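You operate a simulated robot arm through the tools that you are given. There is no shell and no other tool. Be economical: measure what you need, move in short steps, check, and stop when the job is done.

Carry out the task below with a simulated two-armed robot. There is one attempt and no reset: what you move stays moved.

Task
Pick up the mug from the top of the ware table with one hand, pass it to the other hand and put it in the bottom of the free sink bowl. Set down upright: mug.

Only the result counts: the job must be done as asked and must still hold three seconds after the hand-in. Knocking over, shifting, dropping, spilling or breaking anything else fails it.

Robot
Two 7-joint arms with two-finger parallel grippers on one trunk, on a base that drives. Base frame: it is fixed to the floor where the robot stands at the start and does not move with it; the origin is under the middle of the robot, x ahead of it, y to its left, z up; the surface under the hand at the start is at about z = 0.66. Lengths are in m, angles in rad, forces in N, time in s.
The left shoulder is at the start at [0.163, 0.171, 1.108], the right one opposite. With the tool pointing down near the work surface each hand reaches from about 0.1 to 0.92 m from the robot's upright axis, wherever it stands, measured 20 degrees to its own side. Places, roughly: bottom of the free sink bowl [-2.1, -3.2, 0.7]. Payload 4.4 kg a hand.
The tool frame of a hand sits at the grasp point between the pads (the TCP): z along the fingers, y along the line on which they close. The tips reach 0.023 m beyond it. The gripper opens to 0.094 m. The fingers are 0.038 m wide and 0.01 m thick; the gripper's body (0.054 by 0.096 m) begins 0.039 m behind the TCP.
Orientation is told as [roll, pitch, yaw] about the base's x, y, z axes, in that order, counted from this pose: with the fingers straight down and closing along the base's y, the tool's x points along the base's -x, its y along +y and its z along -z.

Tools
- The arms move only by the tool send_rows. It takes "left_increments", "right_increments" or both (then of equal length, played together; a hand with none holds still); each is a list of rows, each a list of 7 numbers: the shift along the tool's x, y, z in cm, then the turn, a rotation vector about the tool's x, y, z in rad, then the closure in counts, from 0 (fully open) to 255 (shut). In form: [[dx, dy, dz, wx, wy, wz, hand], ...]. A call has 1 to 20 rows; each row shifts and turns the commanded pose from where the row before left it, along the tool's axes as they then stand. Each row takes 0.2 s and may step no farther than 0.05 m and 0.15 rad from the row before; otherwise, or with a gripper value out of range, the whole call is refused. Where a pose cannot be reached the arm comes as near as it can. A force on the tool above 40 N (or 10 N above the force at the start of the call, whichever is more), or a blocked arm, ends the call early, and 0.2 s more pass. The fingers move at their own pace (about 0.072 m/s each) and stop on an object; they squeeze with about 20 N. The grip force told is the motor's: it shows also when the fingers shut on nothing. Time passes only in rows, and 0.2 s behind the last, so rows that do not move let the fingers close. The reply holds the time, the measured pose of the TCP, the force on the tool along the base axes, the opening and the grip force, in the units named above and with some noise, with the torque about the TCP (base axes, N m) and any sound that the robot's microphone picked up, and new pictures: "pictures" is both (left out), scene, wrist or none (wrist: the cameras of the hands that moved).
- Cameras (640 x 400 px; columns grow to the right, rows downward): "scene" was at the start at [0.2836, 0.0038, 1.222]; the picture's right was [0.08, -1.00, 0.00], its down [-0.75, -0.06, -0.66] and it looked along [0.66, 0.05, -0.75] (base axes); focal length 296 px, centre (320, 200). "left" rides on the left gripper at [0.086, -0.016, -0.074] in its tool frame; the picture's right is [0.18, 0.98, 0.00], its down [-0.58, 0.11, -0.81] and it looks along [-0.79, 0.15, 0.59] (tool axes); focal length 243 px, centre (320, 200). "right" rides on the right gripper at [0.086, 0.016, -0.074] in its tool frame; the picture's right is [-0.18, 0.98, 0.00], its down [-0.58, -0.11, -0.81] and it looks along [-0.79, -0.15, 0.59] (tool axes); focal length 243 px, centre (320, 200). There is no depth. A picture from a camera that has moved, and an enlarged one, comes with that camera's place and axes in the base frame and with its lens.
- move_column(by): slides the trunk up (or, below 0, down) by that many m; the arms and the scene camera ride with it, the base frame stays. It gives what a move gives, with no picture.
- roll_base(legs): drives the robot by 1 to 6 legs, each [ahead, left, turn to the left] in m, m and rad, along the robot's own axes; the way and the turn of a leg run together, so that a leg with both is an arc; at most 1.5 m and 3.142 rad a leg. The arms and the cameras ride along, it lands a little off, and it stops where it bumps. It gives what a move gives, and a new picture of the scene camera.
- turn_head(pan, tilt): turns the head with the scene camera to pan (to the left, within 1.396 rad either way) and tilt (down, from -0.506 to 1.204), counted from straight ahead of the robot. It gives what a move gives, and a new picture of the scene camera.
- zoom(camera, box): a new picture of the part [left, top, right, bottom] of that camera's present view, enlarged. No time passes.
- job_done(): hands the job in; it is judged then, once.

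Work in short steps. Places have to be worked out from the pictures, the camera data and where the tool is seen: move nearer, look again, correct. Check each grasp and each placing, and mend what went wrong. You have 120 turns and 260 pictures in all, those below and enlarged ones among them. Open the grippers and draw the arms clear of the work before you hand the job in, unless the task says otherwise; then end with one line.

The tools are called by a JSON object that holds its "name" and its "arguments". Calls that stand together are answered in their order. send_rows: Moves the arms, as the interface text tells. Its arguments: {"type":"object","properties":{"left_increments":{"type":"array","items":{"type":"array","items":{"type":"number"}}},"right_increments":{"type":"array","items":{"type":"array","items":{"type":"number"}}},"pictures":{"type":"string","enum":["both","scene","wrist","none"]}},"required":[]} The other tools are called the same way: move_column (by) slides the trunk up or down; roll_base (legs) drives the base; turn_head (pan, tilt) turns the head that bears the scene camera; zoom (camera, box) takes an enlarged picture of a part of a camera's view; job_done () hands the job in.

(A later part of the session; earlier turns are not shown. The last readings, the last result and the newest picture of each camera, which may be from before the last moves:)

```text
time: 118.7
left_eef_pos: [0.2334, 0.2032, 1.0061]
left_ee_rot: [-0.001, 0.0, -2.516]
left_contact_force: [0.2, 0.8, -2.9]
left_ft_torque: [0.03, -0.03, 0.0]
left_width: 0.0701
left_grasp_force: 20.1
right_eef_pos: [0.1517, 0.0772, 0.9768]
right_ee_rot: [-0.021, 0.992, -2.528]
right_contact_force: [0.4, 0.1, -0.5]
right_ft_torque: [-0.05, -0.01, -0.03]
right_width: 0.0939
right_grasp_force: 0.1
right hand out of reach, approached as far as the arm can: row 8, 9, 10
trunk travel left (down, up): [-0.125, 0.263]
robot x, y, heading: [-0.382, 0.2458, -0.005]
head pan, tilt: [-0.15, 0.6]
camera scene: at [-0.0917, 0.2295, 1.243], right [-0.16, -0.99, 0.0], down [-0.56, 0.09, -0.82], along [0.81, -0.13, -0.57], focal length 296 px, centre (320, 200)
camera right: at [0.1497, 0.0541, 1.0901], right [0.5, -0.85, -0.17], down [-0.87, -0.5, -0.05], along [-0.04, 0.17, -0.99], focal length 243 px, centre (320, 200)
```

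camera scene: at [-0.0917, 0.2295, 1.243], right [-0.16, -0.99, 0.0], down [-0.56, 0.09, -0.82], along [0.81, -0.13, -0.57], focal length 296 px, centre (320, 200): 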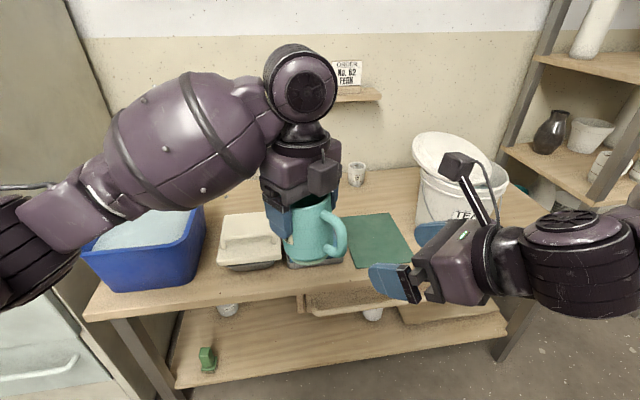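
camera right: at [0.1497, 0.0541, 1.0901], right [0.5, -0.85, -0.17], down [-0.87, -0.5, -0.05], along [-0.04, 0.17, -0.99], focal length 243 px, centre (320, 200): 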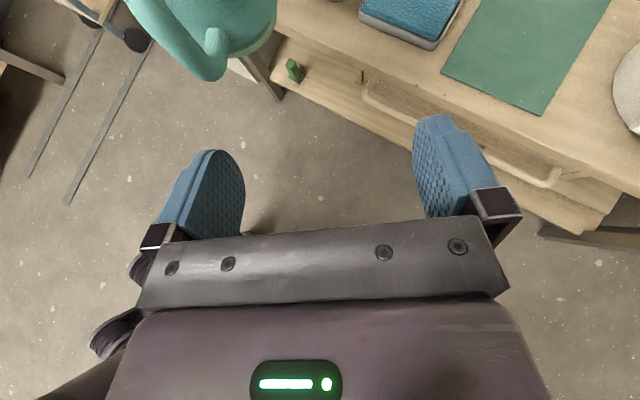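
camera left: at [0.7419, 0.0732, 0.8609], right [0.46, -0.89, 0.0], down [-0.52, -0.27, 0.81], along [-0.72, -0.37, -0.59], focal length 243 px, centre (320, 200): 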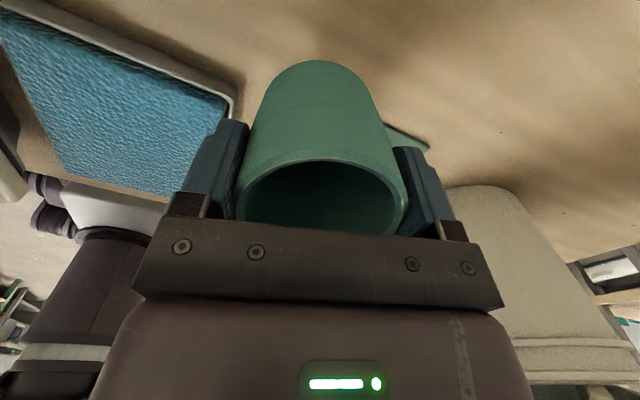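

The right hand is flipped with a 57° tilt and its camera on top. The handle bar is at about (0.182, 0.161, 0.98). I centre laterally and advance partway.

{"name": "send_rows", "arguments": {"right_increments": [[0, -2.7, 0, 0, 0, 0, 0], [0, -2.7, 0, 0, 0, 0, 0], [1, 0, 1.5, 0, 0, 0, 0], [1, 0, 1.5, 0, 0, 0, 0], [0, 0, 0, 0, 0, 0, 0]], "pictures": "both"}}

{"name": "zoom", "arguments": {"camera": "scene", "box": [230, 130, 450, 300]}}

```text
time: 119.9
left_eef_pos: [0.2322, 0.2035, 1.0067]
left_ee_rot: [-0.001, 0.0, -2.517]
left_contact_force: [0.0, 0.6, -3.2]
left_ft_torque: [0.05, -0.03, 0.01]
left_width: 0.0699
left_grasp_force: 20.0
right_eef_pos: [0.179, 0.1459, 0.9736]
right_ee_rot: [-0.017, 0.996, -2.529]
right_contact_force: [-1.1, 0.8, 1.1]
right_ft_torque: [-0.01, 0.0, 0.01]
right_width: 0.0938
right_grasp_force: 0.1
right hand out of reach, approached as far as the arm can: row 1, 2
trunk travel left (down, up): [-0.125, 0.263]
robot x, y, heading: [-0.3838, 0.2465, -0.005]
head pan, tilt: [-0.15, 0.6]
camera scene: at [-0.0918, 0.2293, 1.2431], right [-0.16, -0.99, 0.0], down [-0.56, 0.09, -0.83], along [0.81, -0.13, -0.56], focal length 296 px, centre (320, 200)
camera right: at [0.1762, 0.1218, 1.0875], right [0.5, -0.85, -0.16], down [-0.87, -0.5, -0.05], along [-0.04, 0.17, -0.99], focal length 243 px, centre (320, 200)
```

scene: 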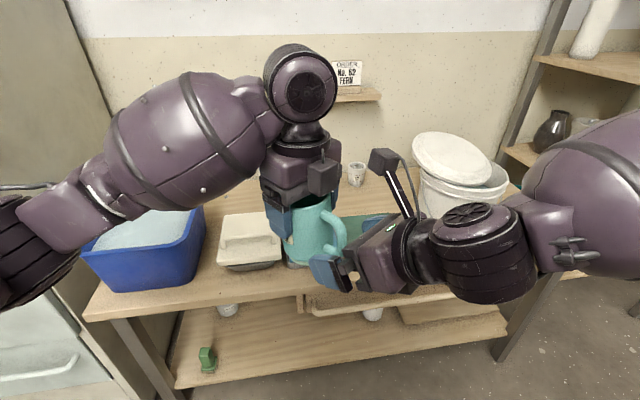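
right: 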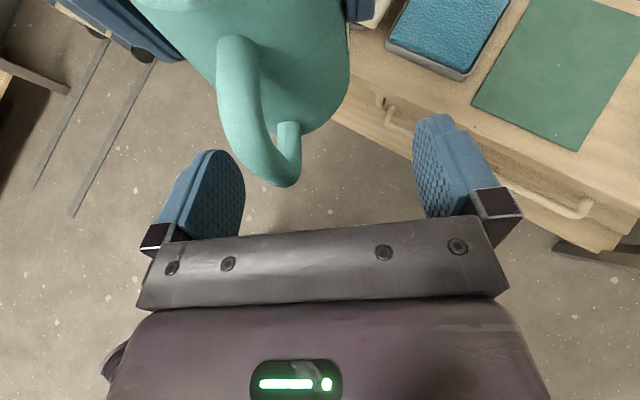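

```text
2.35 times, centred on (340, 215) of scene
camera zoom: at [-0.0918, 0.2293, 1.2431], right [-0.16, -0.99, 0.0], down [-0.56, 0.09, -0.83], along [0.81, -0.13, -0.56], focal length 695 px, centre (273, 165)
```

zoom: 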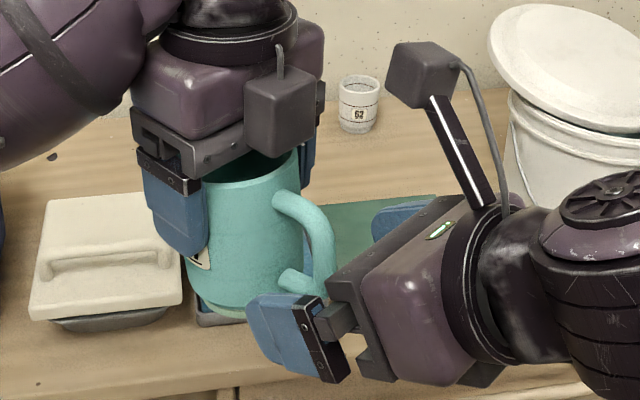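

The fingers nearly straddle the handle, which lies about 20 mm toward -y' with aligned planes. I centre on it, advance the last 9 mm, and look before closing.

{"name": "send_rows", "arguments": {"right_increments": [[0, -1.9, 0, 0, 0, 0, 0], [0.8, 0, 0.5, 0, 0, 0, 0], [0, 0, 0, 0, 0, 0, 0]], "pictures": "both"}}

{"name": "zoom", "arguments": {"camera": "scene", "box": [230, 130, 450, 300]}}

```text
time: 120.7
left_eef_pos: [0.2325, 0.2022, 1.006]
left_ee_rot: [-0.001, -0.003, -2.516]
left_contact_force: [0.1, -0.4, -3.1]
left_ft_torque: [0.02, 0.03, -0.02]
left_width: 0.0703
left_grasp_force: 19.8
right_eef_pos: [0.1752, 0.1663, 0.9774]
right_ee_rot: [-0.018, 0.997, -2.528]
right_contact_force: [0.4, 0.0, -0.7]
right_ft_torque: [0.01, 0.04, -0.01]
right_width: 0.094
right_grasp_force: 0.1
trunk travel left (down, up): [-0.125, 0.263]
robot x, y, heading: [-0.3834, 0.2482, -0.002]
head pan, tilt: [-0.15, 0.6]
camera scene: at [-0.0916, 0.2295, 1.243], right [-0.16, -0.99, 0.0], down [-0.56, 0.09, -0.82], along [0.81, -0.13, -0.57], focal length 296 px, centre (320, 200)
camera right: at [0.1726, 0.1424, 1.0914], right [0.5, -0.85, -0.16], down [-0.87, -0.5, -0.05], along [-0.04, 0.17, -0.99], focal length 243 px, centre (320, 200)
```

scene: 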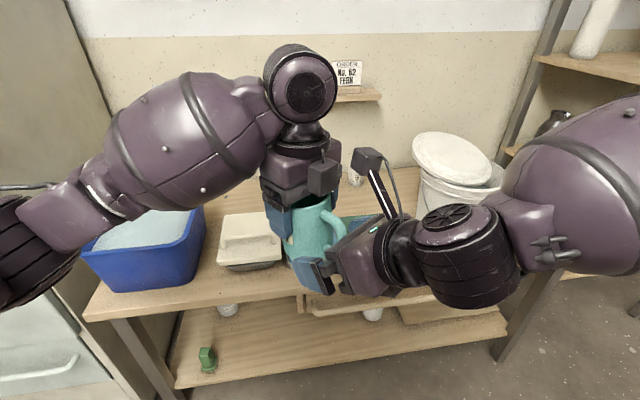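
right: 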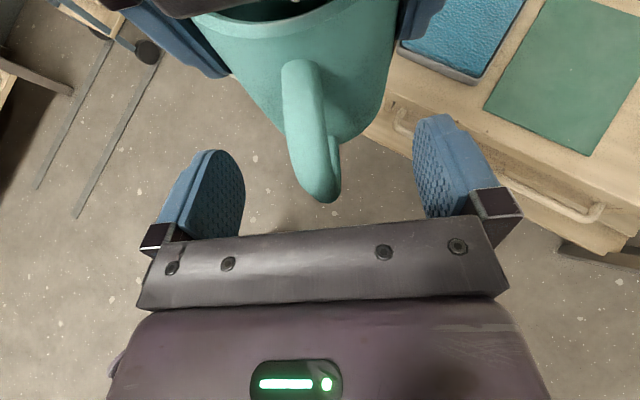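

```text
2.35 times, centred on (340, 215) of scene
camera zoom: at [-0.0916, 0.2295, 1.243], right [-0.16, -0.99, 0.0], down [-0.56, 0.09, -0.82], along [0.81, -0.13, -0.57], focal length 695 px, centre (273, 165)
```

zoom: 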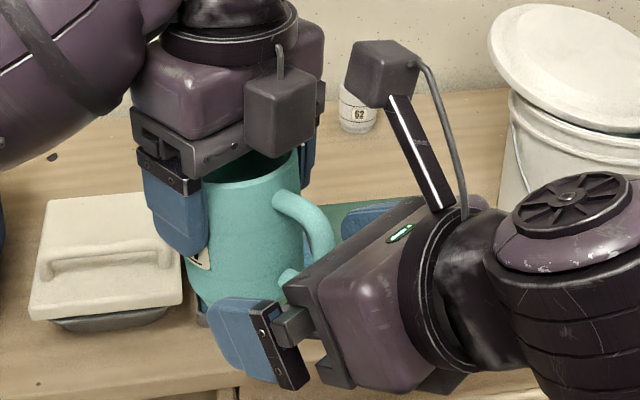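

The handle sits centred between the right fingers. I close the right hand on it.

{"name": "send_rows", "arguments": {"right_increments": [[0, 0, 0, 0, 0, 0, 120], [0, 0, 0, 0, 0, 0, 180], [0, 0, 0, 0, 0, 0, 255], [0, 0, 0, 0, 0, 0, 255], [0, 0, 0, 0, 0, 0, 255]], "pictures": "both"}}

```text
time: 121.9
left_eef_pos: [0.2321, 0.2045, 1.0075]
left_ee_rot: [-0.003, -0.002, -2.518]
left_contact_force: [-4.6, 24.1, -2.2]
left_ft_torque: [0.74, 0.32, -1.09]
left_width: 0.0705
left_grasp_force: 19.7
right_eef_pos: [0.176, 0.1666, 0.9765]
right_ee_rot: [-0.017, 0.997, -2.532]
right_contact_force: [4.3, -23.8, -0.8]
right_ft_torque: [-0.03, -0.14, -0.47]
right_width: 0.0129
right_grasp_force: 19.3
trunk travel left (down, up): [-0.125, 0.263]
robot x, y, heading: [-0.3855, 0.2468, -0.01]
head pan, tilt: [-0.15, 0.6]
camera scene: at [-0.0916, 0.2295, 1.243], right [-0.16, -0.99, 0.0], down [-0.56, 0.09, -0.82], along [0.81, -0.13, -0.57], focal length 296 px, centre (320, 200)
camera right: at [0.1734, 0.1413, 1.091], right [0.49, -0.86, -0.16], down [-0.87, -0.49, -0.05], along [-0.04, 0.17, -0.99], focal length 243 px, centre (320, 200)
```

scene: 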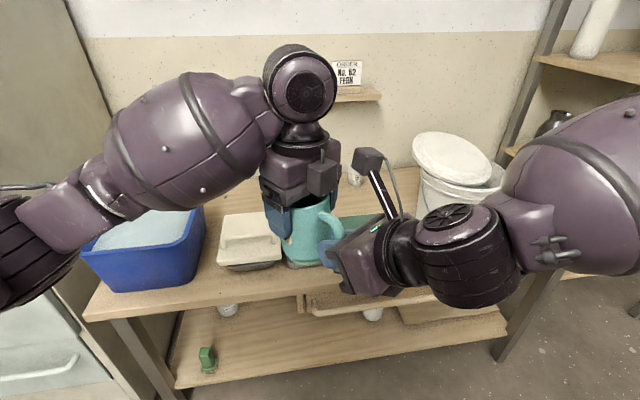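
right: 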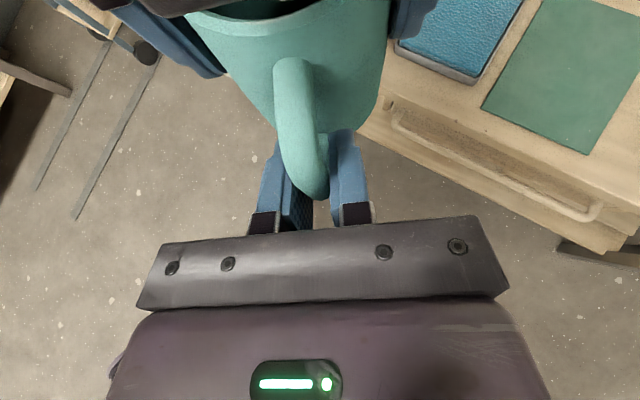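

The grip on the handle is good (0.013 m), but 24 N of sideways strain sits between the hands. I ease the right hand sideways by 2 mm to relieve it.

{"name": "send_rows", "arguments": {"right_increments": [[0, 0.2, 0, 0, 0, 0, 255], [0, 0, 0, 0, 0, 0, 255]], "pictures": "none"}}

```text
time: 122.5
left_eef_pos: [0.2322, 0.204, 1.0077]
left_ee_rot: [-0.002, 0.002, -2.516]
left_contact_force: [-1.6, 19.6, 0.5]
left_ft_torque: [0.81, 0.32, -0.84]
left_width: 0.0703
left_grasp_force: 20.0
right_eef_pos: [0.1754, 0.1633, 0.9763]
right_ee_rot: [-0.018, 0.998, -2.527]
right_contact_force: [1.1, -19.4, -4.6]
right_ft_torque: [-0.36, -0.09, -0.36]
right_width: 0.0128
right_grasp_force: 20.2
trunk travel left (down, up): [-0.125, 0.263]
robot x, y, heading: [-0.3867, 0.2482, -0.004]
head pan, tilt: [-0.15, 0.6]
```

The strain is falling, so I ease it a further 5 mm in small steps.

{"name": "send_rows", "arguments": {"right_increments": [[0, 0.25, 0, 0, 0, 0, 255], [0, 0.25, 0, 0, 0, 0, 255], [0, 0, 0, 0, 0, 0, 255]], "pictures": "wrist"}}

```text
time: 123.3
left_eef_pos: [0.2319, 0.2026, 1.0088]
left_ee_rot: [0.002, -0.003, -2.516]
left_contact_force: [12.3, -9.9, 4.4]
left_ft_torque: [0.0, 0.5, 0.95]
left_width: 0.0705
left_grasp_force: 19.8
right_eef_pos: [0.1779, 0.1609, 0.9786]
right_ee_rot: [-0.021, 0.996, -2.523]
right_contact_force: [-11.4, 10.8, -7.8]
right_ft_torque: [-0.59, -0.44, 0.01]
right_width: 0.0131
right_grasp_force: 20.1
trunk travel left (down, up): [-0.125, 0.263]
robot x, y, heading: [-0.3857, 0.2467, -0.003]
head pan, tilt: [-0.15, 0.6]
camera right: at [0.1753, 0.1378, 1.0919], right [0.5, -0.85, -0.17], down [-0.86, -0.5, -0.05], along [-0.04, 0.17, -0.98], focal length 243 px, centre (320, 200)
```

right: 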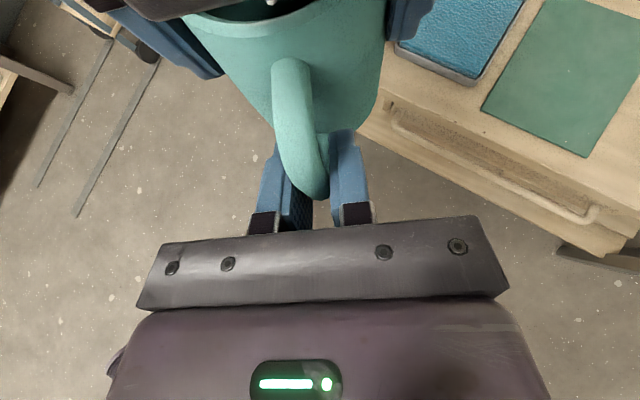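

Slightly past neutral, so I back off by 1.5 mm. Then I open the left hand only a few mm, so it still surrounds the mug as a safeguard, and see whether the handle grip holds.

{"name": "send_rows", "arguments": {"right_increments": [[0, -0.15, 0, 0, 0, 0, 255], [0, 0, 0, 0, 0, 0, 255], [0, 0, 0, 0, 0, 0, 255], [0, 0, 0, 0, 0, 0, 255], [0, 0, 0, 0, 0, 0, 255]], "left_increments": [[0, 0, 0, 0, 0, 0, 255], [0, 0, 0, 0, 0, 0, 255], [0, 0, 0, 0, 0, 0, 48], [0, 0, 0, 0, 0, 0, 44], [0, 0, 0, 0, 0, 0, 44]], "pictures": "both"}}

{"name": "zoom", "arguments": {"camera": "scene", "box": [230, 130, 450, 300]}}

```text
time: 124.5
left_eef_pos: [0.2328, 0.2028, 1.0068]
left_ee_rot: [-0.001, -0.001, -2.519]
left_contact_force: [0.0, 0.6, 1.1]
left_ft_torque: [-0.02, -0.02, -0.02]
left_width: 0.0775
left_grasp_force: 0.1
right_eef_pos: [0.1782, 0.1609, 0.9784]
right_ee_rot: [-0.018, 0.997, -2.53]
right_contact_force: [0.3, 0.3, -3.7]
right_ft_torque: [-0.1, 0.13, 0.0]
right_width: 0.0131
right_grasp_force: 20.0
trunk travel left (down, up): [-0.125, 0.263]
robot x, y, heading: [-0.3854, 0.243, -0.008]
head pan, tilt: [-0.15, 0.6]
camera scene: at [-0.0916, 0.2295, 1.243], right [-0.16, -0.99, 0.0], down [-0.56, 0.09, -0.82], along [0.81, -0.13, -0.57], focal length 296 px, centre (320, 200)
camera right: at [0.1758, 0.1377, 1.0921], right [0.5, -0.85, -0.16], down [-0.87, -0.49, -0.05], along [-0.04, 0.17, -0.99], focal length 243 px, centre (320, 200)
camera left: at [0.2944, 0.268, 1.0808], right [0.72, -0.69, 0.0], down [-0.41, -0.43, 0.81], along [-0.56, -0.58, -0.59], focal length 243 px, centre (320, 200)
```

scene: 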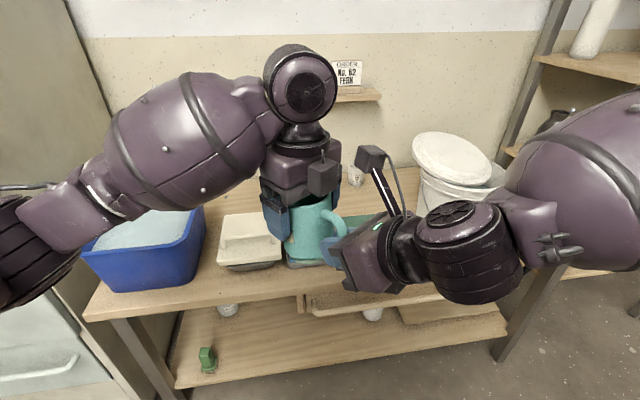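
right: 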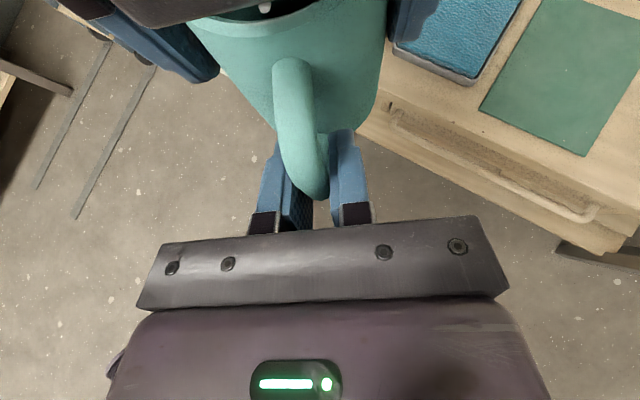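
left: 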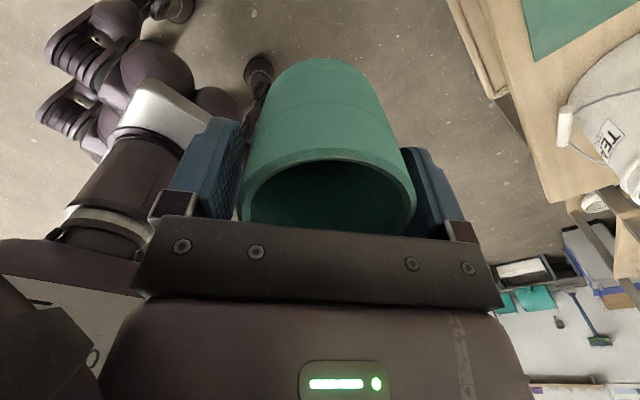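

```text
2.35 times, centred on (340, 215) of scene
camera zoom: at [-0.0916, 0.2295, 1.243], right [-0.16, -0.99, 0.0], down [-0.56, 0.09, -0.82], along [0.81, -0.13, -0.57], focal length 695 px, centre (273, 165)
```

zoom: 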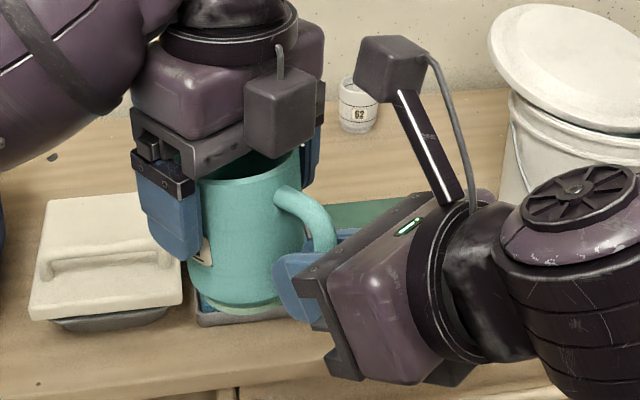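

The handle grip holds the mug's full weight (3.7 N) while the left is free. The left opens fully and rises clear.

{"name": "send_rows", "arguments": {"left_increments": [[0, 0, 0, 0, 0, 0, 20], [0, 0, 0, 0, 0, 0, 0], [0, 0, -1, 0, 0, 0, 0], [0, 0, -2, 0, 0, 0, 0], [0, 0, -3, 0, 0, 0, 0], [0, 0, -4, 0, 0, 0, 0], [0, 0, -4, 0, 0, 0, 0], [0, 0, 0, 0, 0, 0, 0]], "right_increments": [[0, 0, 0, 0, 0, 0, 255], [0, 0, 0, 0, 0, 0, 255], [0, 0, 0, 0, 0, 0, 255], [0, 0, 0, 0, 0, 0, 255], [0, 0, 0, 0, 0, 0, 255], [0, 0, 0, 0, 0, 0, 255], [0, 0, 0, 0, 0, 0, 255], [0, 0, 0, 0, 0, 0, 255]], "pictures": "scene"}}

```text
time: 126.3
left_eef_pos: [0.2316, 0.2022, 1.1462]
left_ee_rot: [-0.004, -0.002, -2.517]
left_contact_force: [0.2, -0.3, -0.1]
left_ft_torque: [0.01, -0.05, 0.0]
left_width: 0.0938
left_grasp_force: 0.1
right_eef_pos: [0.1786, 0.161, 0.9768]
right_ee_rot: [-0.019, 0.997, -2.529]
right_contact_force: [0.1, 0.3, -4.2]
right_ft_torque: [-0.09, 0.14, 0.0]
right_width: 0.0128
right_grasp_force: 20.5
trunk travel left (down, up): [-0.125, 0.263]
robot x, y, heading: [-0.3877, 0.245, -0.006]
head pan, tilt: [-0.15, 0.6]
camera scene: at [-0.0907, 0.2295, 1.2425], right [-0.16, -0.99, 0.0], down [-0.56, 0.09, -0.82], along [0.81, -0.13, -0.57], focal length 296 px, centre (320, 200)
```

scene: 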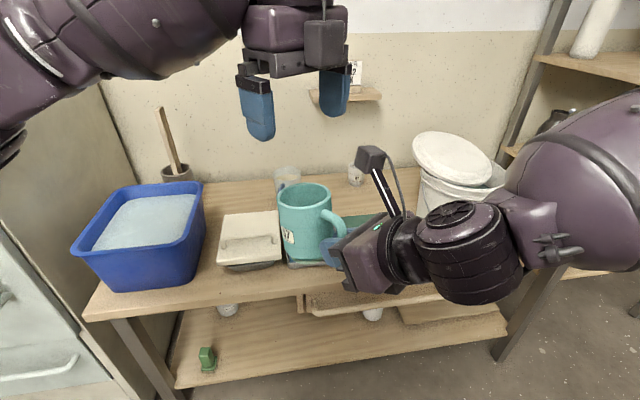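

The mug is upright in the right hand. I stow the left hand to its own side, then look at the right elbow before driving.

{"name": "send_rows", "arguments": {"left_increments": [[0.7, -4.6, 0, 0, 0, 0, 0], [0.7, -4.6, 0, 0, 0, 0, 0], [0.7, -4.6, 0, 0, 0, 0, 0], [0.7, -4.6, 0, 0, 0, 0, 0], [0.7, -4.6, 0, 0, 0, 0, 0], [0.7, -4.6, 0, 0, 0, 0, 0], [0.7, -4.6, 0, 0, 0, 0, 0], [0, 0, 0, 0, 0, 0, 0]], "pictures": "none"}}

{"name": "turn_head", "arguments": {"pan": -1.1, "tilt": 0.55}}

```text
time: 128.1
left_eef_pos: [0.0839, 0.4925, 1.1469]
left_ee_rot: [-0.001, -0.003, -2.519]
left_contact_force: [-0.2, 0.1, -0.3]
left_ft_torque: [0.0, 0.02, -0.01]
left_width: 0.0938
left_grasp_force: 0.0
right_eef_pos: [0.1793, 0.1608, 0.9787]
right_ee_rot: [-0.019, 0.996, -2.531]
right_contact_force: [0.3, 0.2, -3.0]
right_ft_torque: [-0.07, 0.18, 0.02]
right_width: 0.0127
right_grasp_force: 20.1
trunk travel left (down, up): [-0.125, 0.263]
robot x, y, heading: [-0.3851, 0.2499, -0.008]
head pan, tilt: [-0.15, 0.6]
```

```text
time: 129.4
left_eef_pos: [0.0844, 0.4937, 1.147]
left_ee_rot: [-0.002, -0.001, -2.517]
left_contact_force: [-0.3, 0.1, 0.4]
left_ft_torque: [-0.03, 0.0, -0.04]
left_width: 0.0937
left_grasp_force: 0.1
right_eef_pos: [0.1791, 0.1616, 0.9782]
right_ee_rot: [-0.017, 0.997, -2.529]
right_contact_force: [0.2, -0.2, -3.2]
right_ft_torque: [-0.08, 0.15, -0.04]
right_width: 0.0129
right_grasp_force: 20.0
trunk travel left (down, up): [-0.125, 0.263]
robot x, y, heading: [-0.3862, 0.2488, -0.009]
head pan, tilt: [-1.1, 0.55]
camera scene: at [-0.1385, 0.163, 1.2475], right [-0.89, -0.45, 0.0], down [-0.23, 0.47, -0.85], along [0.38, -0.76, -0.52], focal length 296 px, centre (320, 200)
```

scene: 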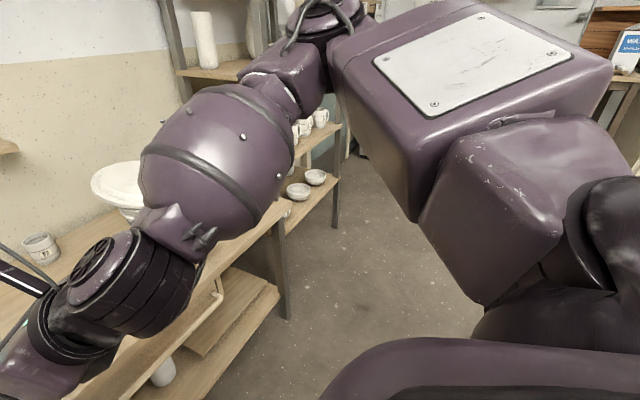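

The right elbow is high (about 1.24 m), well clear of the island. I turn right to face -y and drive down the aisle.

{"name": "roll_base", "arguments": {"legs": [[0.04, 0, 0], [0, 0, -1.562], [1.3, 0, 0]]}}

{"name": "turn_head", "arguments": {"pan": -0.9, "tilt": 0.4}}

```text
time: 140.2
left_eef_pos: [-0.089, -1.5147, 1.1466]
left_ee_rot: [-0.003, -0.002, 2.206]
left_contact_force: [0.1, -1.0, -0.5]
left_ft_torque: [-0.01, -0.01, 0.05]
left_width: 0.094
left_grasp_force: 0.0
right_eef_pos: [-0.4193, -1.6136, 0.9788]
right_ee_rot: [-0.017, 0.997, 2.195]
right_contact_force: [0.5, 0.3, -2.9]
right_ft_torque: [0.15, 0.12, 0.0]
right_width: 0.0129
right_grasp_force: 20.1
trunk travel left (down, up): [-0.125, 0.263]
robot x, y, heading: [-0.3395, -1.0478, -1.562]
head pan, tilt: [-1.1, 0.55]
camera scene: at [-0.4174, -1.2978, 1.2475], right [-0.46, 0.89, 0.0], down [0.46, 0.24, -0.85], along [-0.76, -0.39, -0.52], focal length 296 px, centre (320, 200)
```

scene: 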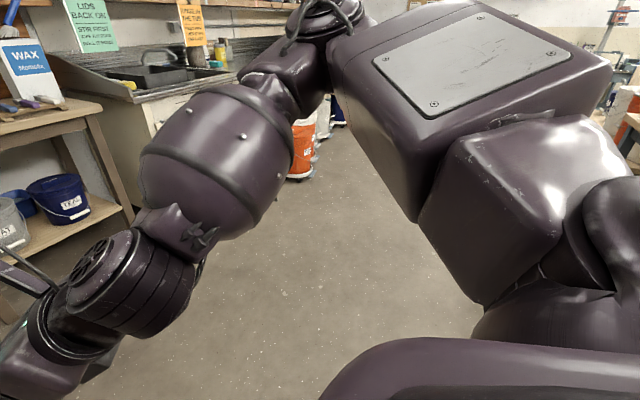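

```text
time: 140.9
left_eef_pos: [-0.0895, -1.5147, 1.1471]
left_ee_rot: [-0.002, -0.001, 2.205]
left_contact_force: [-0.5, -0.3, -0.8]
left_ft_torque: [0.0, -0.02, -0.01]
left_width: 0.0941
left_grasp_force: 0.1
right_eef_pos: [-0.4195, -1.6134, 0.9778]
right_ee_rot: [-0.019, 0.996, 2.195]
right_contact_force: [-0.7, -0.5, -2.3]
right_ft_torque: [0.12, 0.09, -0.01]
right_width: 0.0127
right_grasp_force: 19.6
trunk travel left (down, up): [-0.125, 0.263]
robot x, y, heading: [-0.3416, -1.0495, -1.561]
head pan, tilt: [-0.901, 0.4]
camera scene: at [-0.41, -1.3143, 1.2612], right [-0.62, 0.78, 0.0], down [0.3, 0.24, -0.92], along [-0.72, -0.57, -0.39], focal length 296 px, centre (320, 200)
```

scene: 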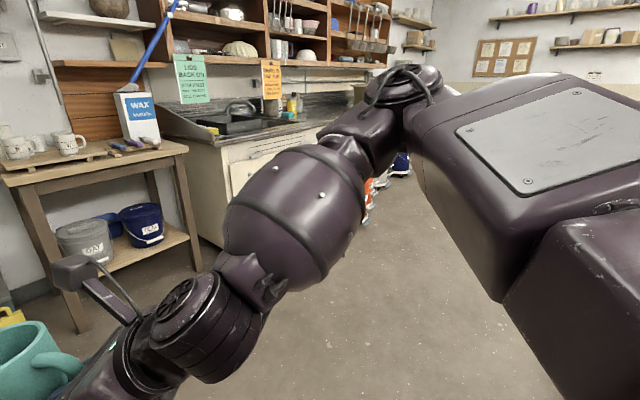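

The aisle is open. I go 0.4 m farther ahead, strafe right to line up with the sink, and look at it.

{"name": "roll_base", "arguments": {"legs": [[0.4, 0, 0], [0, -0.9, 0], [0, -0.82, 0]]}}

{"name": "turn_head", "arguments": {"pan": 0.0, "tilt": 0.45}}

```text
time: 158.4
left_eef_pos: [-1.8046, -1.9169, 1.1473]
left_ee_rot: [-0.002, -0.002, 2.206]
left_contact_force: [0.1, -0.2, -0.1]
left_ft_torque: [0.05, -0.01, -0.03]
left_width: 0.094
left_grasp_force: 0.0
right_eef_pos: [-2.1355, -2.0152, 0.9772]
right_ee_rot: [-0.017, 0.998, 2.196]
right_contact_force: [0.3, 0.6, -2.5]
right_ft_torque: [0.14, 0.1, -0.04]
right_width: 0.0129
right_grasp_force: 20.1
trunk travel left (down, up): [-0.125, 0.263]
robot x, y, heading: [-2.0555, -1.4495, -1.567]
head pan, tilt: [-0.901, 0.4]
camera scene: at [-2.125, -1.7156, 1.2612], right [-0.62, 0.78, 0.0], down [0.3, 0.24, -0.92], along [-0.72, -0.57, -0.39], focal length 296 px, centre (320, 200)
```

scene: 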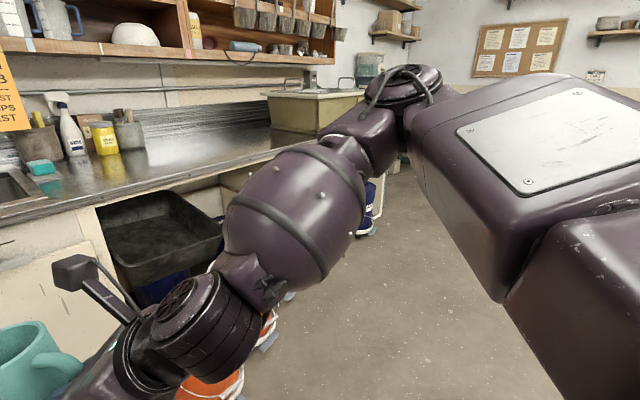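

```text
time: 159.6
left_eef_pos: [-1.8041, -1.9177, 1.1474]
left_ee_rot: [-0.001, -0.001, 2.205]
left_contact_force: [0.3, -0.6, -0.3]
left_ft_torque: [0.03, -0.01, 0.0]
left_width: 0.0939
left_grasp_force: 0.0
right_eef_pos: [-2.1352, -2.0145, 0.9792]
right_ee_rot: [-0.019, 0.998, 2.192]
right_contact_force: [0.5, -0.4, -2.4]
right_ft_torque: [0.12, 0.13, 0.0]
right_width: 0.0129
right_grasp_force: 19.6
trunk travel left (down, up): [-0.125, 0.263]
robot x, y, heading: [-2.0557, -1.4534, -1.569]
head pan, tilt: [0.0, 0.45]
camera scene: at [-2.0523, -1.7498, 1.2565], right [-1.0, 0.0, 0.0], down [0.0, 0.44, -0.9], along [0.0, -0.9, -0.44], focal length 296 px, centre (320, 200)
```

scene: 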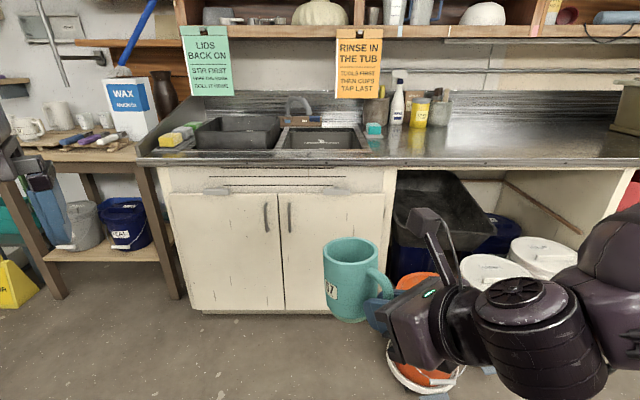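

The double sink is ahead: the left bowl holds a dark tub and the right bowl seems free. I zoom in.

{"name": "zoom", "arguments": {"camera": "scene", "box": [140, 80, 420, 200]}}

```text
2.29 times, centred on (280, 140) of scene
camera zoom: at [-2.0523, -1.7498, 1.2565], right [-1.0, 0.0, 0.0], down [0.0, 0.44, -0.9], along [0.0, -0.9, -0.44], focal length 676 px, centre (411, 337)
```

zoom: 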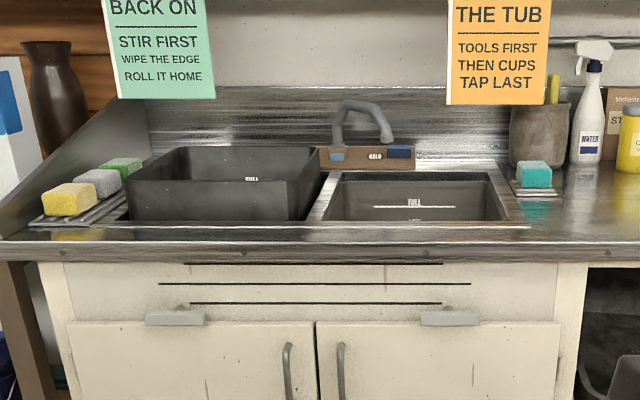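

The free bowl spans about x -1.9..-2.23, y -2.96..-3.38, with its floor near z 0.70. I turn the hand about the vertical so the handle points straight back at the robot, along the bowl's long side, and raise it 5 cm.

{"name": "send_rows", "arguments": {"right_increments": [[2.1, 0, -1.35, 0, 0, 0, 255], [2.1, 0, -1.35, 0, 0, 0, 255], [0, 0, 0, -0.1176, 0, 0.076, 255], [0, 0, 0, -0.1176, 0, 0.076, 255], [0, 0, 0, -0.1176, 0, 0.076, 255], [0, 0, 0, 0, 0, 0, 255]], "pictures": "both"}}

```text
time: 161.0
left_eef_pos: [-1.8039, -1.9175, 1.1469]
left_ee_rot: [0.0, -0.001, 2.205]
left_contact_force: [0.7, -0.3, 0.1]
left_ft_torque: [0.02, 0.01, -0.02]
left_width: 0.094
left_grasp_force: 0.0
right_eef_pos: [-2.156, -2.0239, 1.0331]
right_ee_rot: [-0.018, 0.993, 1.822]
right_contact_force: [-1.0, -0.3, -2.6]
right_ft_torque: [0.17, 0.07, -0.03]
right_width: 0.0128
right_grasp_force: 20.0
right hand out of reach, approached as far as the arm can: row 5
trunk travel left (down, up): [-0.125, 0.263]
robot x, y, heading: [-2.0552, -1.4495, -1.568]
head pan, tilt: [0.0, 0.45]
camera scene: at [-2.0519, -1.7495, 1.2567], right [-1.0, 0.0, 0.0], down [0.0, 0.44, -0.9], along [0.0, -0.9, -0.44], focal length 296 px, centre (320, 200)
camera right: at [-2.1748, -2.0141, 1.1475], right [-0.97, -0.16, -0.16], down [-0.15, 0.99, -0.05], along [0.17, -0.02, -0.99], focal length 243 px, centre (320, 200)
```

scene: 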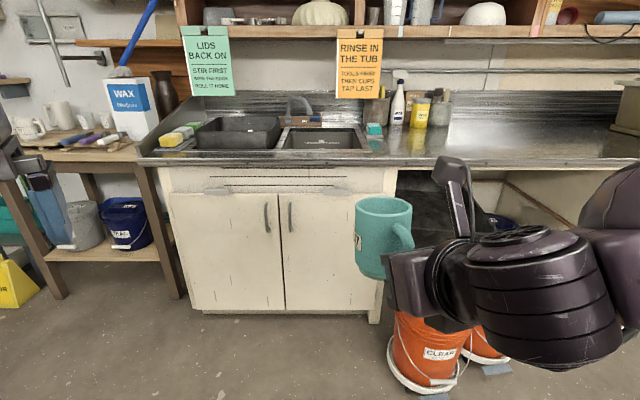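
right: 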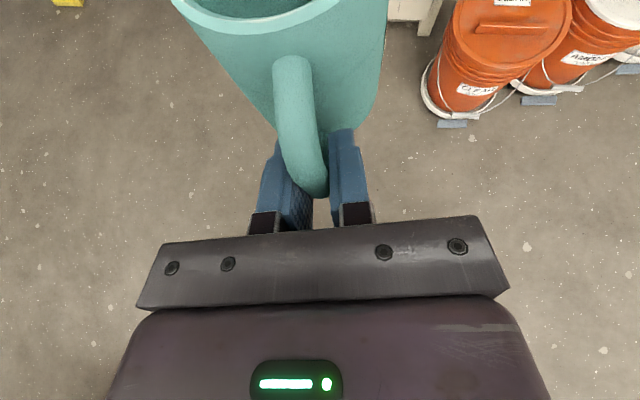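

The hand turned well. But going down into the bowl at this tilt would bring the low forearm onto the counter. So I will first set the mug on the flat counter right of the bowl and re-grip it from above with the same right hand, then lower it in. I test shifting the hand 0.2 m to the right here.

{"name": "send_rows", "arguments": {"right_increments": [[0, 4, 0, 0, 0, 0, 255], [0, 4, 0, 0, 0, 0, 255], [0, 4, 0, 0, 0, 0, 255], [0, 4, 0, 0, 0, 0, 255], [0, 4, 0, 0, 0, 0, 255], [0, 0, 0, 0, 0, 0, 255]], "pictures": "scene"}}

{"name": "zoom", "arguments": {"camera": "scene", "box": [330, 70, 640, 200]}}

```text
time: 162.4
left_eef_pos: [-1.8038, -1.9169, 1.1481]
left_ee_rot: [-0.003, -0.002, 2.204]
left_contact_force: [0.3, 0.5, 0.4]
left_ft_torque: [0.02, 0.03, -0.04]
left_width: 0.094
left_grasp_force: 0.1
right_eef_pos: [-2.3508, -2.0675, 1.0331]
right_ee_rot: [-0.015, 0.993, 1.776]
right_contact_force: [-0.9, 0.5, -3.4]
right_ft_torque: [0.18, 0.06, -0.01]
right_width: 0.0126
right_grasp_force: 19.8
trunk travel left (down, up): [-0.125, 0.263]
robot x, y, heading: [-2.0542, -1.4545, -1.568]
head pan, tilt: [0.0, 0.45]
camera scene: at [-2.0517, -1.75, 1.2564], right [-1.0, 0.0, 0.0], down [0.0, 0.44, -0.9], along [0.0, -0.9, -0.44], focal length 296 px, centre (320, 200)
```

scene: 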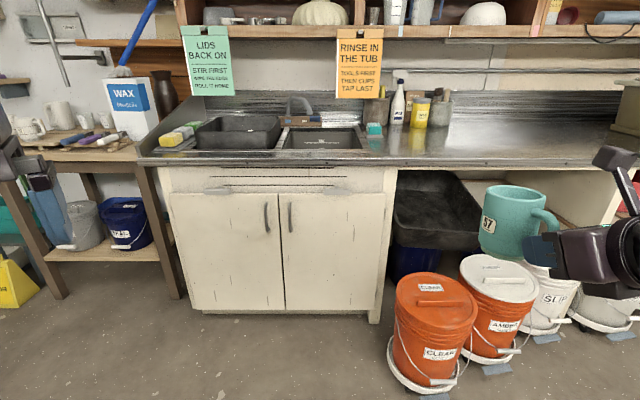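

```text
2.06 times, centred on (485, 135) of scene
camera zoom: at [-2.0517, -1.75, 1.2564], right [-1.0, 0.0, 0.0], down [0.0, 0.44, -0.9], along [0.0, -0.9, -0.44], focal length 610 px, centre (-21, 334)
```

zoom: 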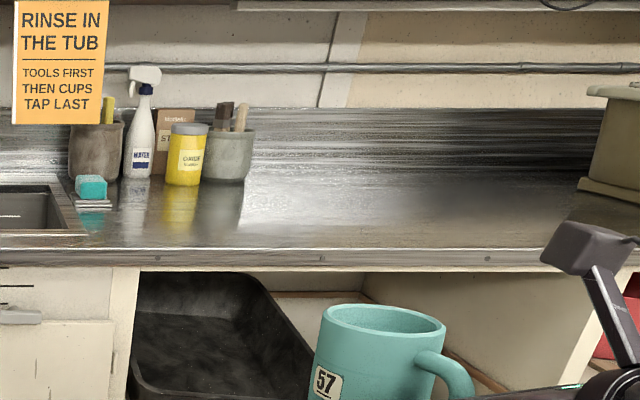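

The shift is reachable and the counter right of the sink is clear. I drive ahead 0.83 m so the mug is over the counter near (-2.34, -2.96).

{"name": "roll_base", "arguments": {"legs": [[0.5, 0, 0], [0.33, 0, 0]]}}

{"name": "turn_head", "arguments": {"pan": -0.25, "tilt": 0.75}}

```text
time: 167.1
left_eef_pos: [-1.8005, -2.7466, 1.1473]
left_ee_rot: [-0.002, -0.001, 2.205]
left_contact_force: [0.5, -0.4, -0.4]
left_ft_torque: [0.03, 0.01, -0.01]
left_width: 0.094
left_grasp_force: 0.0
right_eef_pos: [-2.3461, -2.8987, 1.0311]
right_ee_rot: [-0.016, 0.994, 1.777]
right_contact_force: [-0.2, 0.2, -3.5]
right_ft_torque: [0.18, 0.06, 0.02]
right_width: 0.0129
right_grasp_force: 20.1
trunk travel left (down, up): [-0.125, 0.263]
robot x, y, heading: [-2.0552, -2.2822, -1.568]
head pan, tilt: [0.0, 0.45]
camera scene: at [-2.0491, -2.5802, 1.2565], right [-1.0, 0.0, 0.0], down [0.0, 0.44, -0.9], along [0.0, -0.9, -0.44], focal length 296 px, centre (320, 200)
```

scene: 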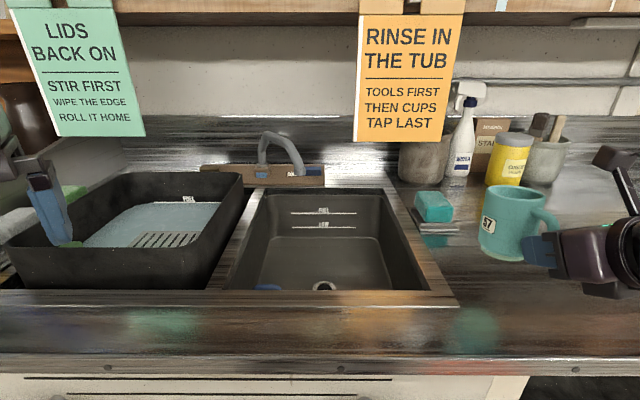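

```text
time: 167.9
left_eef_pos: [-1.8014, -2.7459, 1.1473]
left_ee_rot: [-0.001, -0.001, 2.208]
left_contact_force: [-0.5, 0.2, 0.8]
left_ft_torque: [-0.01, 0.02, 0.05]
left_width: 0.0938
left_grasp_force: 0.1
right_eef_pos: [-2.3458, -2.8971, 1.031]
right_ee_rot: [-0.016, 0.994, 1.776]
right_contact_force: [-1.7, -1.3, -2.9]
right_ft_torque: [0.18, 0.05, -0.01]
right_width: 0.0126
right_grasp_force: 20.4
trunk travel left (down, up): [-0.125, 0.263]
robot x, y, heading: [-2.0574, -2.2824, -1.567]
head pan, tilt: [-0.25, 0.75]
camera scene: at [-2.0695, -2.5683, 1.2302], right [-0.97, 0.24, 0.0], down [0.17, 0.66, -0.73], along [-0.18, -0.71, -0.68], focal length 296 px, centre (320, 200)
```

scene: 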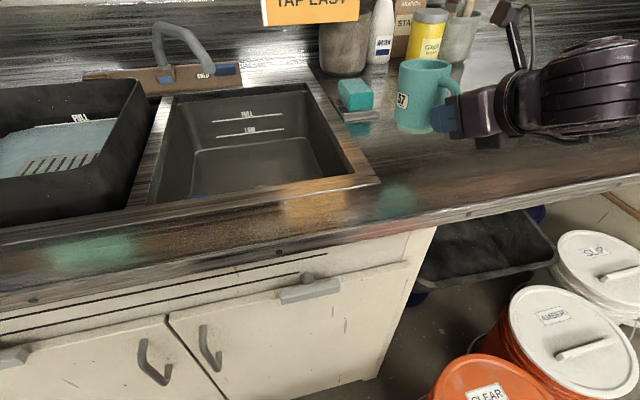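

The mug hovers over the counter by the bowl's right rim. I shift it 3 cm farther right and lower 7 cm.

{"name": "send_rows", "arguments": {"right_increments": [[0, 3, 0, 0, 0, 0, 255], [-1.5, 0, 0.98, 0, 0, 0, 255], [-1.5, 0, 0.98, 0, 0, 0, 255], [-1.5, 0, 0.98, 0, 0, 0, 255], [-1.37, 0, 0.88, 0, 0, 0, 255], [0, 0, 0, 0, 0, 0, 255]], "pictures": "scene"}}

{"name": "zoom", "arguments": {"camera": "scene", "box": [330, 30, 530, 160]}}

```text
time: 169.3
left_eef_pos: [-1.8017, -2.747, 1.1475]
left_ee_rot: [-0.002, -0.001, 2.206]
left_contact_force: [-0.5, -0.8, 0.5]
left_ft_torque: [-0.02, 0.01, -0.01]
left_width: 0.094
left_grasp_force: 0.0
right_eef_pos: [-2.3723, -2.9037, 0.9648]
right_ee_rot: [-0.018, 0.991, 1.778]
right_contact_force: [-0.2, 0.0, -3.7]
right_ft_torque: [0.18, 0.06, 0.02]
right_width: 0.0128
right_grasp_force: 19.5
right hand out of reach, approached as far as the arm can: row 5
trunk travel left (down, up): [-0.125, 0.263]
robot x, y, heading: [-2.0518, -2.281, -1.566]
head pan, tilt: [-0.25, 0.75]
camera scene: at [-2.0696, -2.5686, 1.2299], right [-0.97, 0.24, 0.0], down [0.17, 0.66, -0.73], along [-0.18, -0.71, -0.68], focal length 296 px, centre (320, 200)
```

scene: 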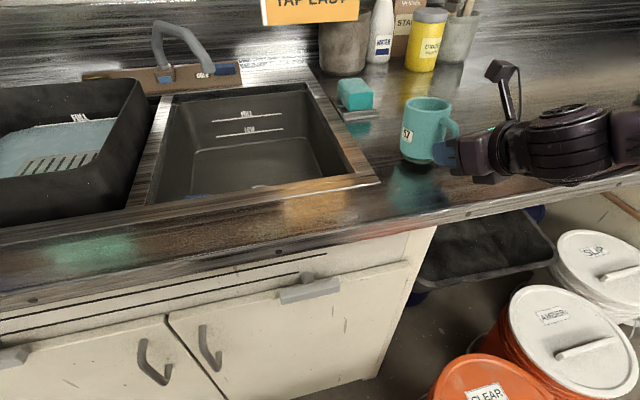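

```text
3.08 times, centred on (430, 95) of scene
camera zoom: at [-2.0696, -2.5686, 1.2299], right [-0.97, 0.24, 0.0], down [0.17, 0.66, -0.73], along [-0.18, -0.71, -0.68], focal length 909 px, centre (-18, 523)
```

zoom: 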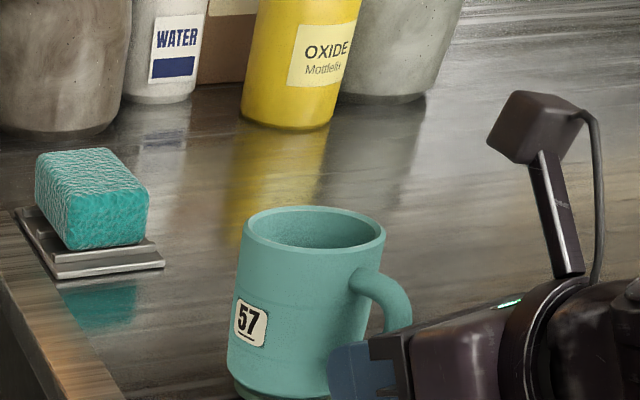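

The mug's bottom is at about z 0.912. I lower in small steps until contact shows.

{"name": "send_rows", "arguments": {"right_increments": [[-0.42, 0, 0.27, 0, 0, 0, 255], [-0.42, 0, 0.27, 0, 0, 0, 255], [-0.42, 0, 0.27, 0, 0, 0, 255], [0, 0, 0, 0, 0, 0, 255]], "pictures": "scene"}}

{"name": "zoom", "arguments": {"camera": "scene", "box": [370, 60, 570, 200]}}

```text
time: 170.3
left_eef_pos: [-1.8015, -2.7463, 1.147]
left_ee_rot: [-0.002, -0.001, 2.206]
left_contact_force: [0.7, -0.8, -0.6]
left_ft_torque: [0.02, -0.02, 0.02]
left_width: 0.0942
left_grasp_force: 0.1
right_eef_pos: [-2.3714, -2.9047, 0.9608]
right_ee_rot: [-0.015, 0.99, 1.777]
right_contact_force: [-1.1, 1.1, -3.1]
right_ft_torque: [0.14, 0.03, 0.0]
right_width: 0.0126
right_grasp_force: 20.1
right hand out of reach, approached as far as the arm can: row 2, 3
trunk travel left (down, up): [-0.125, 0.263]
robot x, y, heading: [-2.0492, -2.2818, -1.563]
head pan, tilt: [-0.25, 0.75]
camera scene: at [-2.0695, -2.5683, 1.2301], right [-0.97, 0.24, 0.0], down [0.17, 0.66, -0.73], along [-0.18, -0.71, -0.68], focal length 296 px, centre (320, 200)
```

scene: 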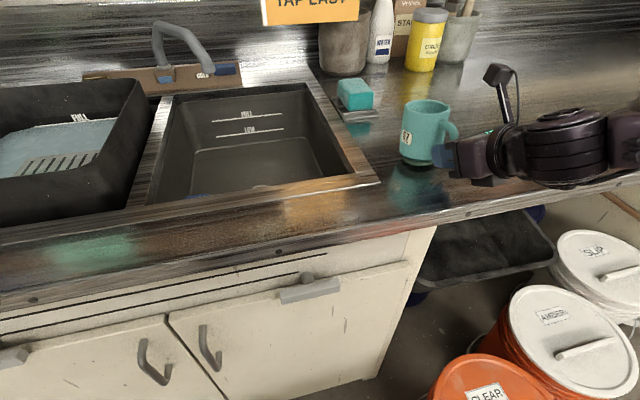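

```text
2.86 times, centred on (470, 130) of scene
camera zoom: at [-2.0695, -2.5683, 1.2301], right [-0.97, 0.24, 0.0], down [0.17, 0.66, -0.73], along [-0.18, -0.71, -0.68], focal length 844 px, centre (-109, 400)
```

zoom: 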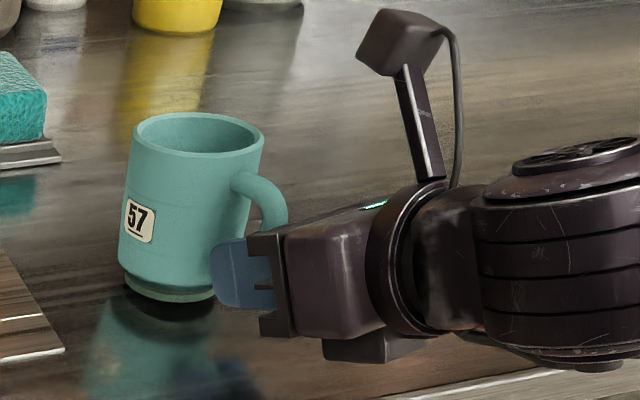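

The arm is at its limit here, but the reflection shows the mug only 1–2 cm above the counter. I use the trunk to lower it.

{"name": "move_column", "arguments": {"by": -0.01}}

{"name": "move_column", "arguments": {"by": -0.005}}

{"name": "zoom", "arguments": {"camera": "scene", "box": [370, 60, 570, 200]}}

```text
time: 170.9
left_eef_pos: [-1.8015, -2.7462, 1.1375]
left_ee_rot: [-0.002, -0.001, 2.206]
left_contact_force: [0.3, 0.8, 0.3]
left_ft_torque: [-0.02, 0.0, -0.01]
left_width: 0.0935
left_grasp_force: 0.1
right_eef_pos: [-2.3727, -2.9035, 0.9495]
right_ee_rot: [-0.018, 0.988, 1.777]
right_contact_force: [-0.1, 0.4, -3.3]
right_ft_torque: [0.15, 0.06, -0.01]
right_width: 0.0131
right_grasp_force: 20.0
trunk travel left (down, up): [-0.115, 0.273]
robot x, y, heading: [-2.0525, -2.281, -1.567]
head pan, tilt: [-0.25, 0.75]
```

```text
time: 171.4
left_eef_pos: [-1.8005, -2.7459, 1.1321]
left_ee_rot: [-0.003, 0.001, 2.205]
left_contact_force: [0.1, -0.7, 1.0]
left_ft_torque: [0.02, 0.03, 0.0]
left_width: 0.0938
left_grasp_force: 0.0
right_eef_pos: [-2.3722, -2.9041, 0.9473]
right_ee_rot: [-0.016, 0.991, 1.779]
right_contact_force: [0.2, -3.3, 3.3]
right_ft_torque: [-0.35, 0.09, -0.02]
right_width: 0.0128
right_grasp_force: 20.5
trunk travel left (down, up): [-0.11, 0.278]
robot x, y, heading: [-2.0534, -2.2783, -1.568]
head pan, tilt: [-0.25, 0.75]
```

```text
2.86 times, centred on (470, 130) of scene
camera zoom: at [-2.0693, -2.5835, 1.2116], right [-0.97, 0.24, 0.0], down [0.17, 0.66, -0.73], along [-0.18, -0.71, -0.68], focal length 844 px, centre (-109, 400)
```

zoom: 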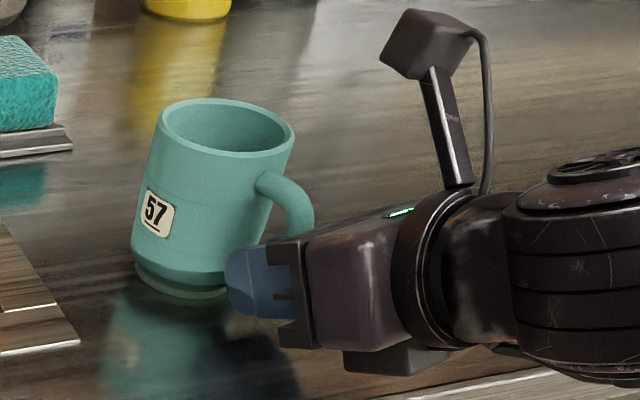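

Contact: the vertical force went from -3.3 to +3.3 N. I press 2 mm more, then open the right hand gently and check that the mug stands.

{"name": "move_column", "arguments": {"by": -0.002}}

{"name": "send_rows", "arguments": {"right_increments": [[0, 0, 0, 0, 0, 0, 225], [0, 0, 0, 0, 0, 0, 205], [0, 0, 0, 0, 0, 0, 180], [0, 0, 0, 0, 0, 0, 180]], "pictures": "scene"}}

{"name": "zoom", "arguments": {"camera": "scene", "box": [370, 60, 570, 200]}}

```text
time: 172.0
left_eef_pos: [-1.8015, -2.7445, 1.1308]
left_ee_rot: [-0.001, 0.0, 2.207]
left_contact_force: [0.1, -0.7, 0.7]
left_ft_torque: [0.0, 0.0, 0.0]
left_width: 0.0938
left_grasp_force: 0.1
right_eef_pos: [-2.3717, -2.9029, 0.9461]
right_ee_rot: [-0.014, 0.994, 1.777]
right_contact_force: [-0.4, -1.2, 10.7]
right_ft_torque: [-0.52, 0.23, -0.07]
right_width: 0.0126
right_grasp_force: 19.7
trunk travel left (down, up): [-0.108, 0.28]
robot x, y, heading: [-2.0517, -2.2794, -1.561]
head pan, tilt: [-0.25, 0.75]
```

```text
time: 173.0
left_eef_pos: [-1.8021, -2.7469, 1.1299]
left_ee_rot: [-0.002, 0.0, 2.207]
left_contact_force: [0.1, -0.5, 0.2]
left_ft_torque: [0.03, -0.02, 0.0]
left_width: 0.0939
left_grasp_force: 0.1
right_eef_pos: [-2.3715, -2.9045, 0.9437]
right_ee_rot: [-0.014, 0.992, 1.778]
right_contact_force: [0.1, -0.2, 0.5]
right_ft_torque: [-0.01, 0.0, 0.01]
right_width: 0.0275
right_grasp_force: 0.1
trunk travel left (down, up): [-0.108, 0.28]
robot x, y, heading: [-2.0538, -2.2833, -1.568]
head pan, tilt: [-0.25, 0.75]
camera scene: at [-2.0694, -2.5855, 1.209], right [-0.97, 0.24, 0.0], down [0.17, 0.66, -0.73], along [-0.18, -0.71, -0.68], focal length 296 px, centre (320, 200)
```

scene: 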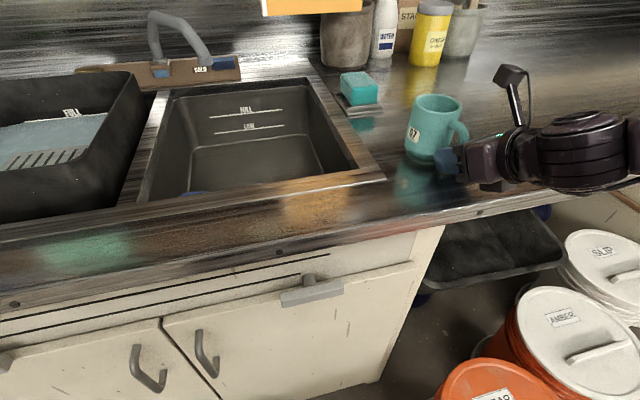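

```text
2.86 times, centred on (470, 130) of scene
camera zoom: at [-2.0694, -2.5855, 1.209], right [-0.97, 0.24, 0.0], down [0.17, 0.66, -0.73], along [-0.18, -0.71, -0.68], focal length 844 px, centre (-109, 400)
```

zoom: 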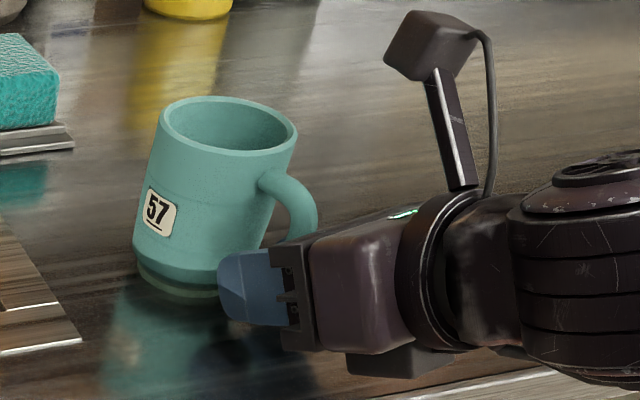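

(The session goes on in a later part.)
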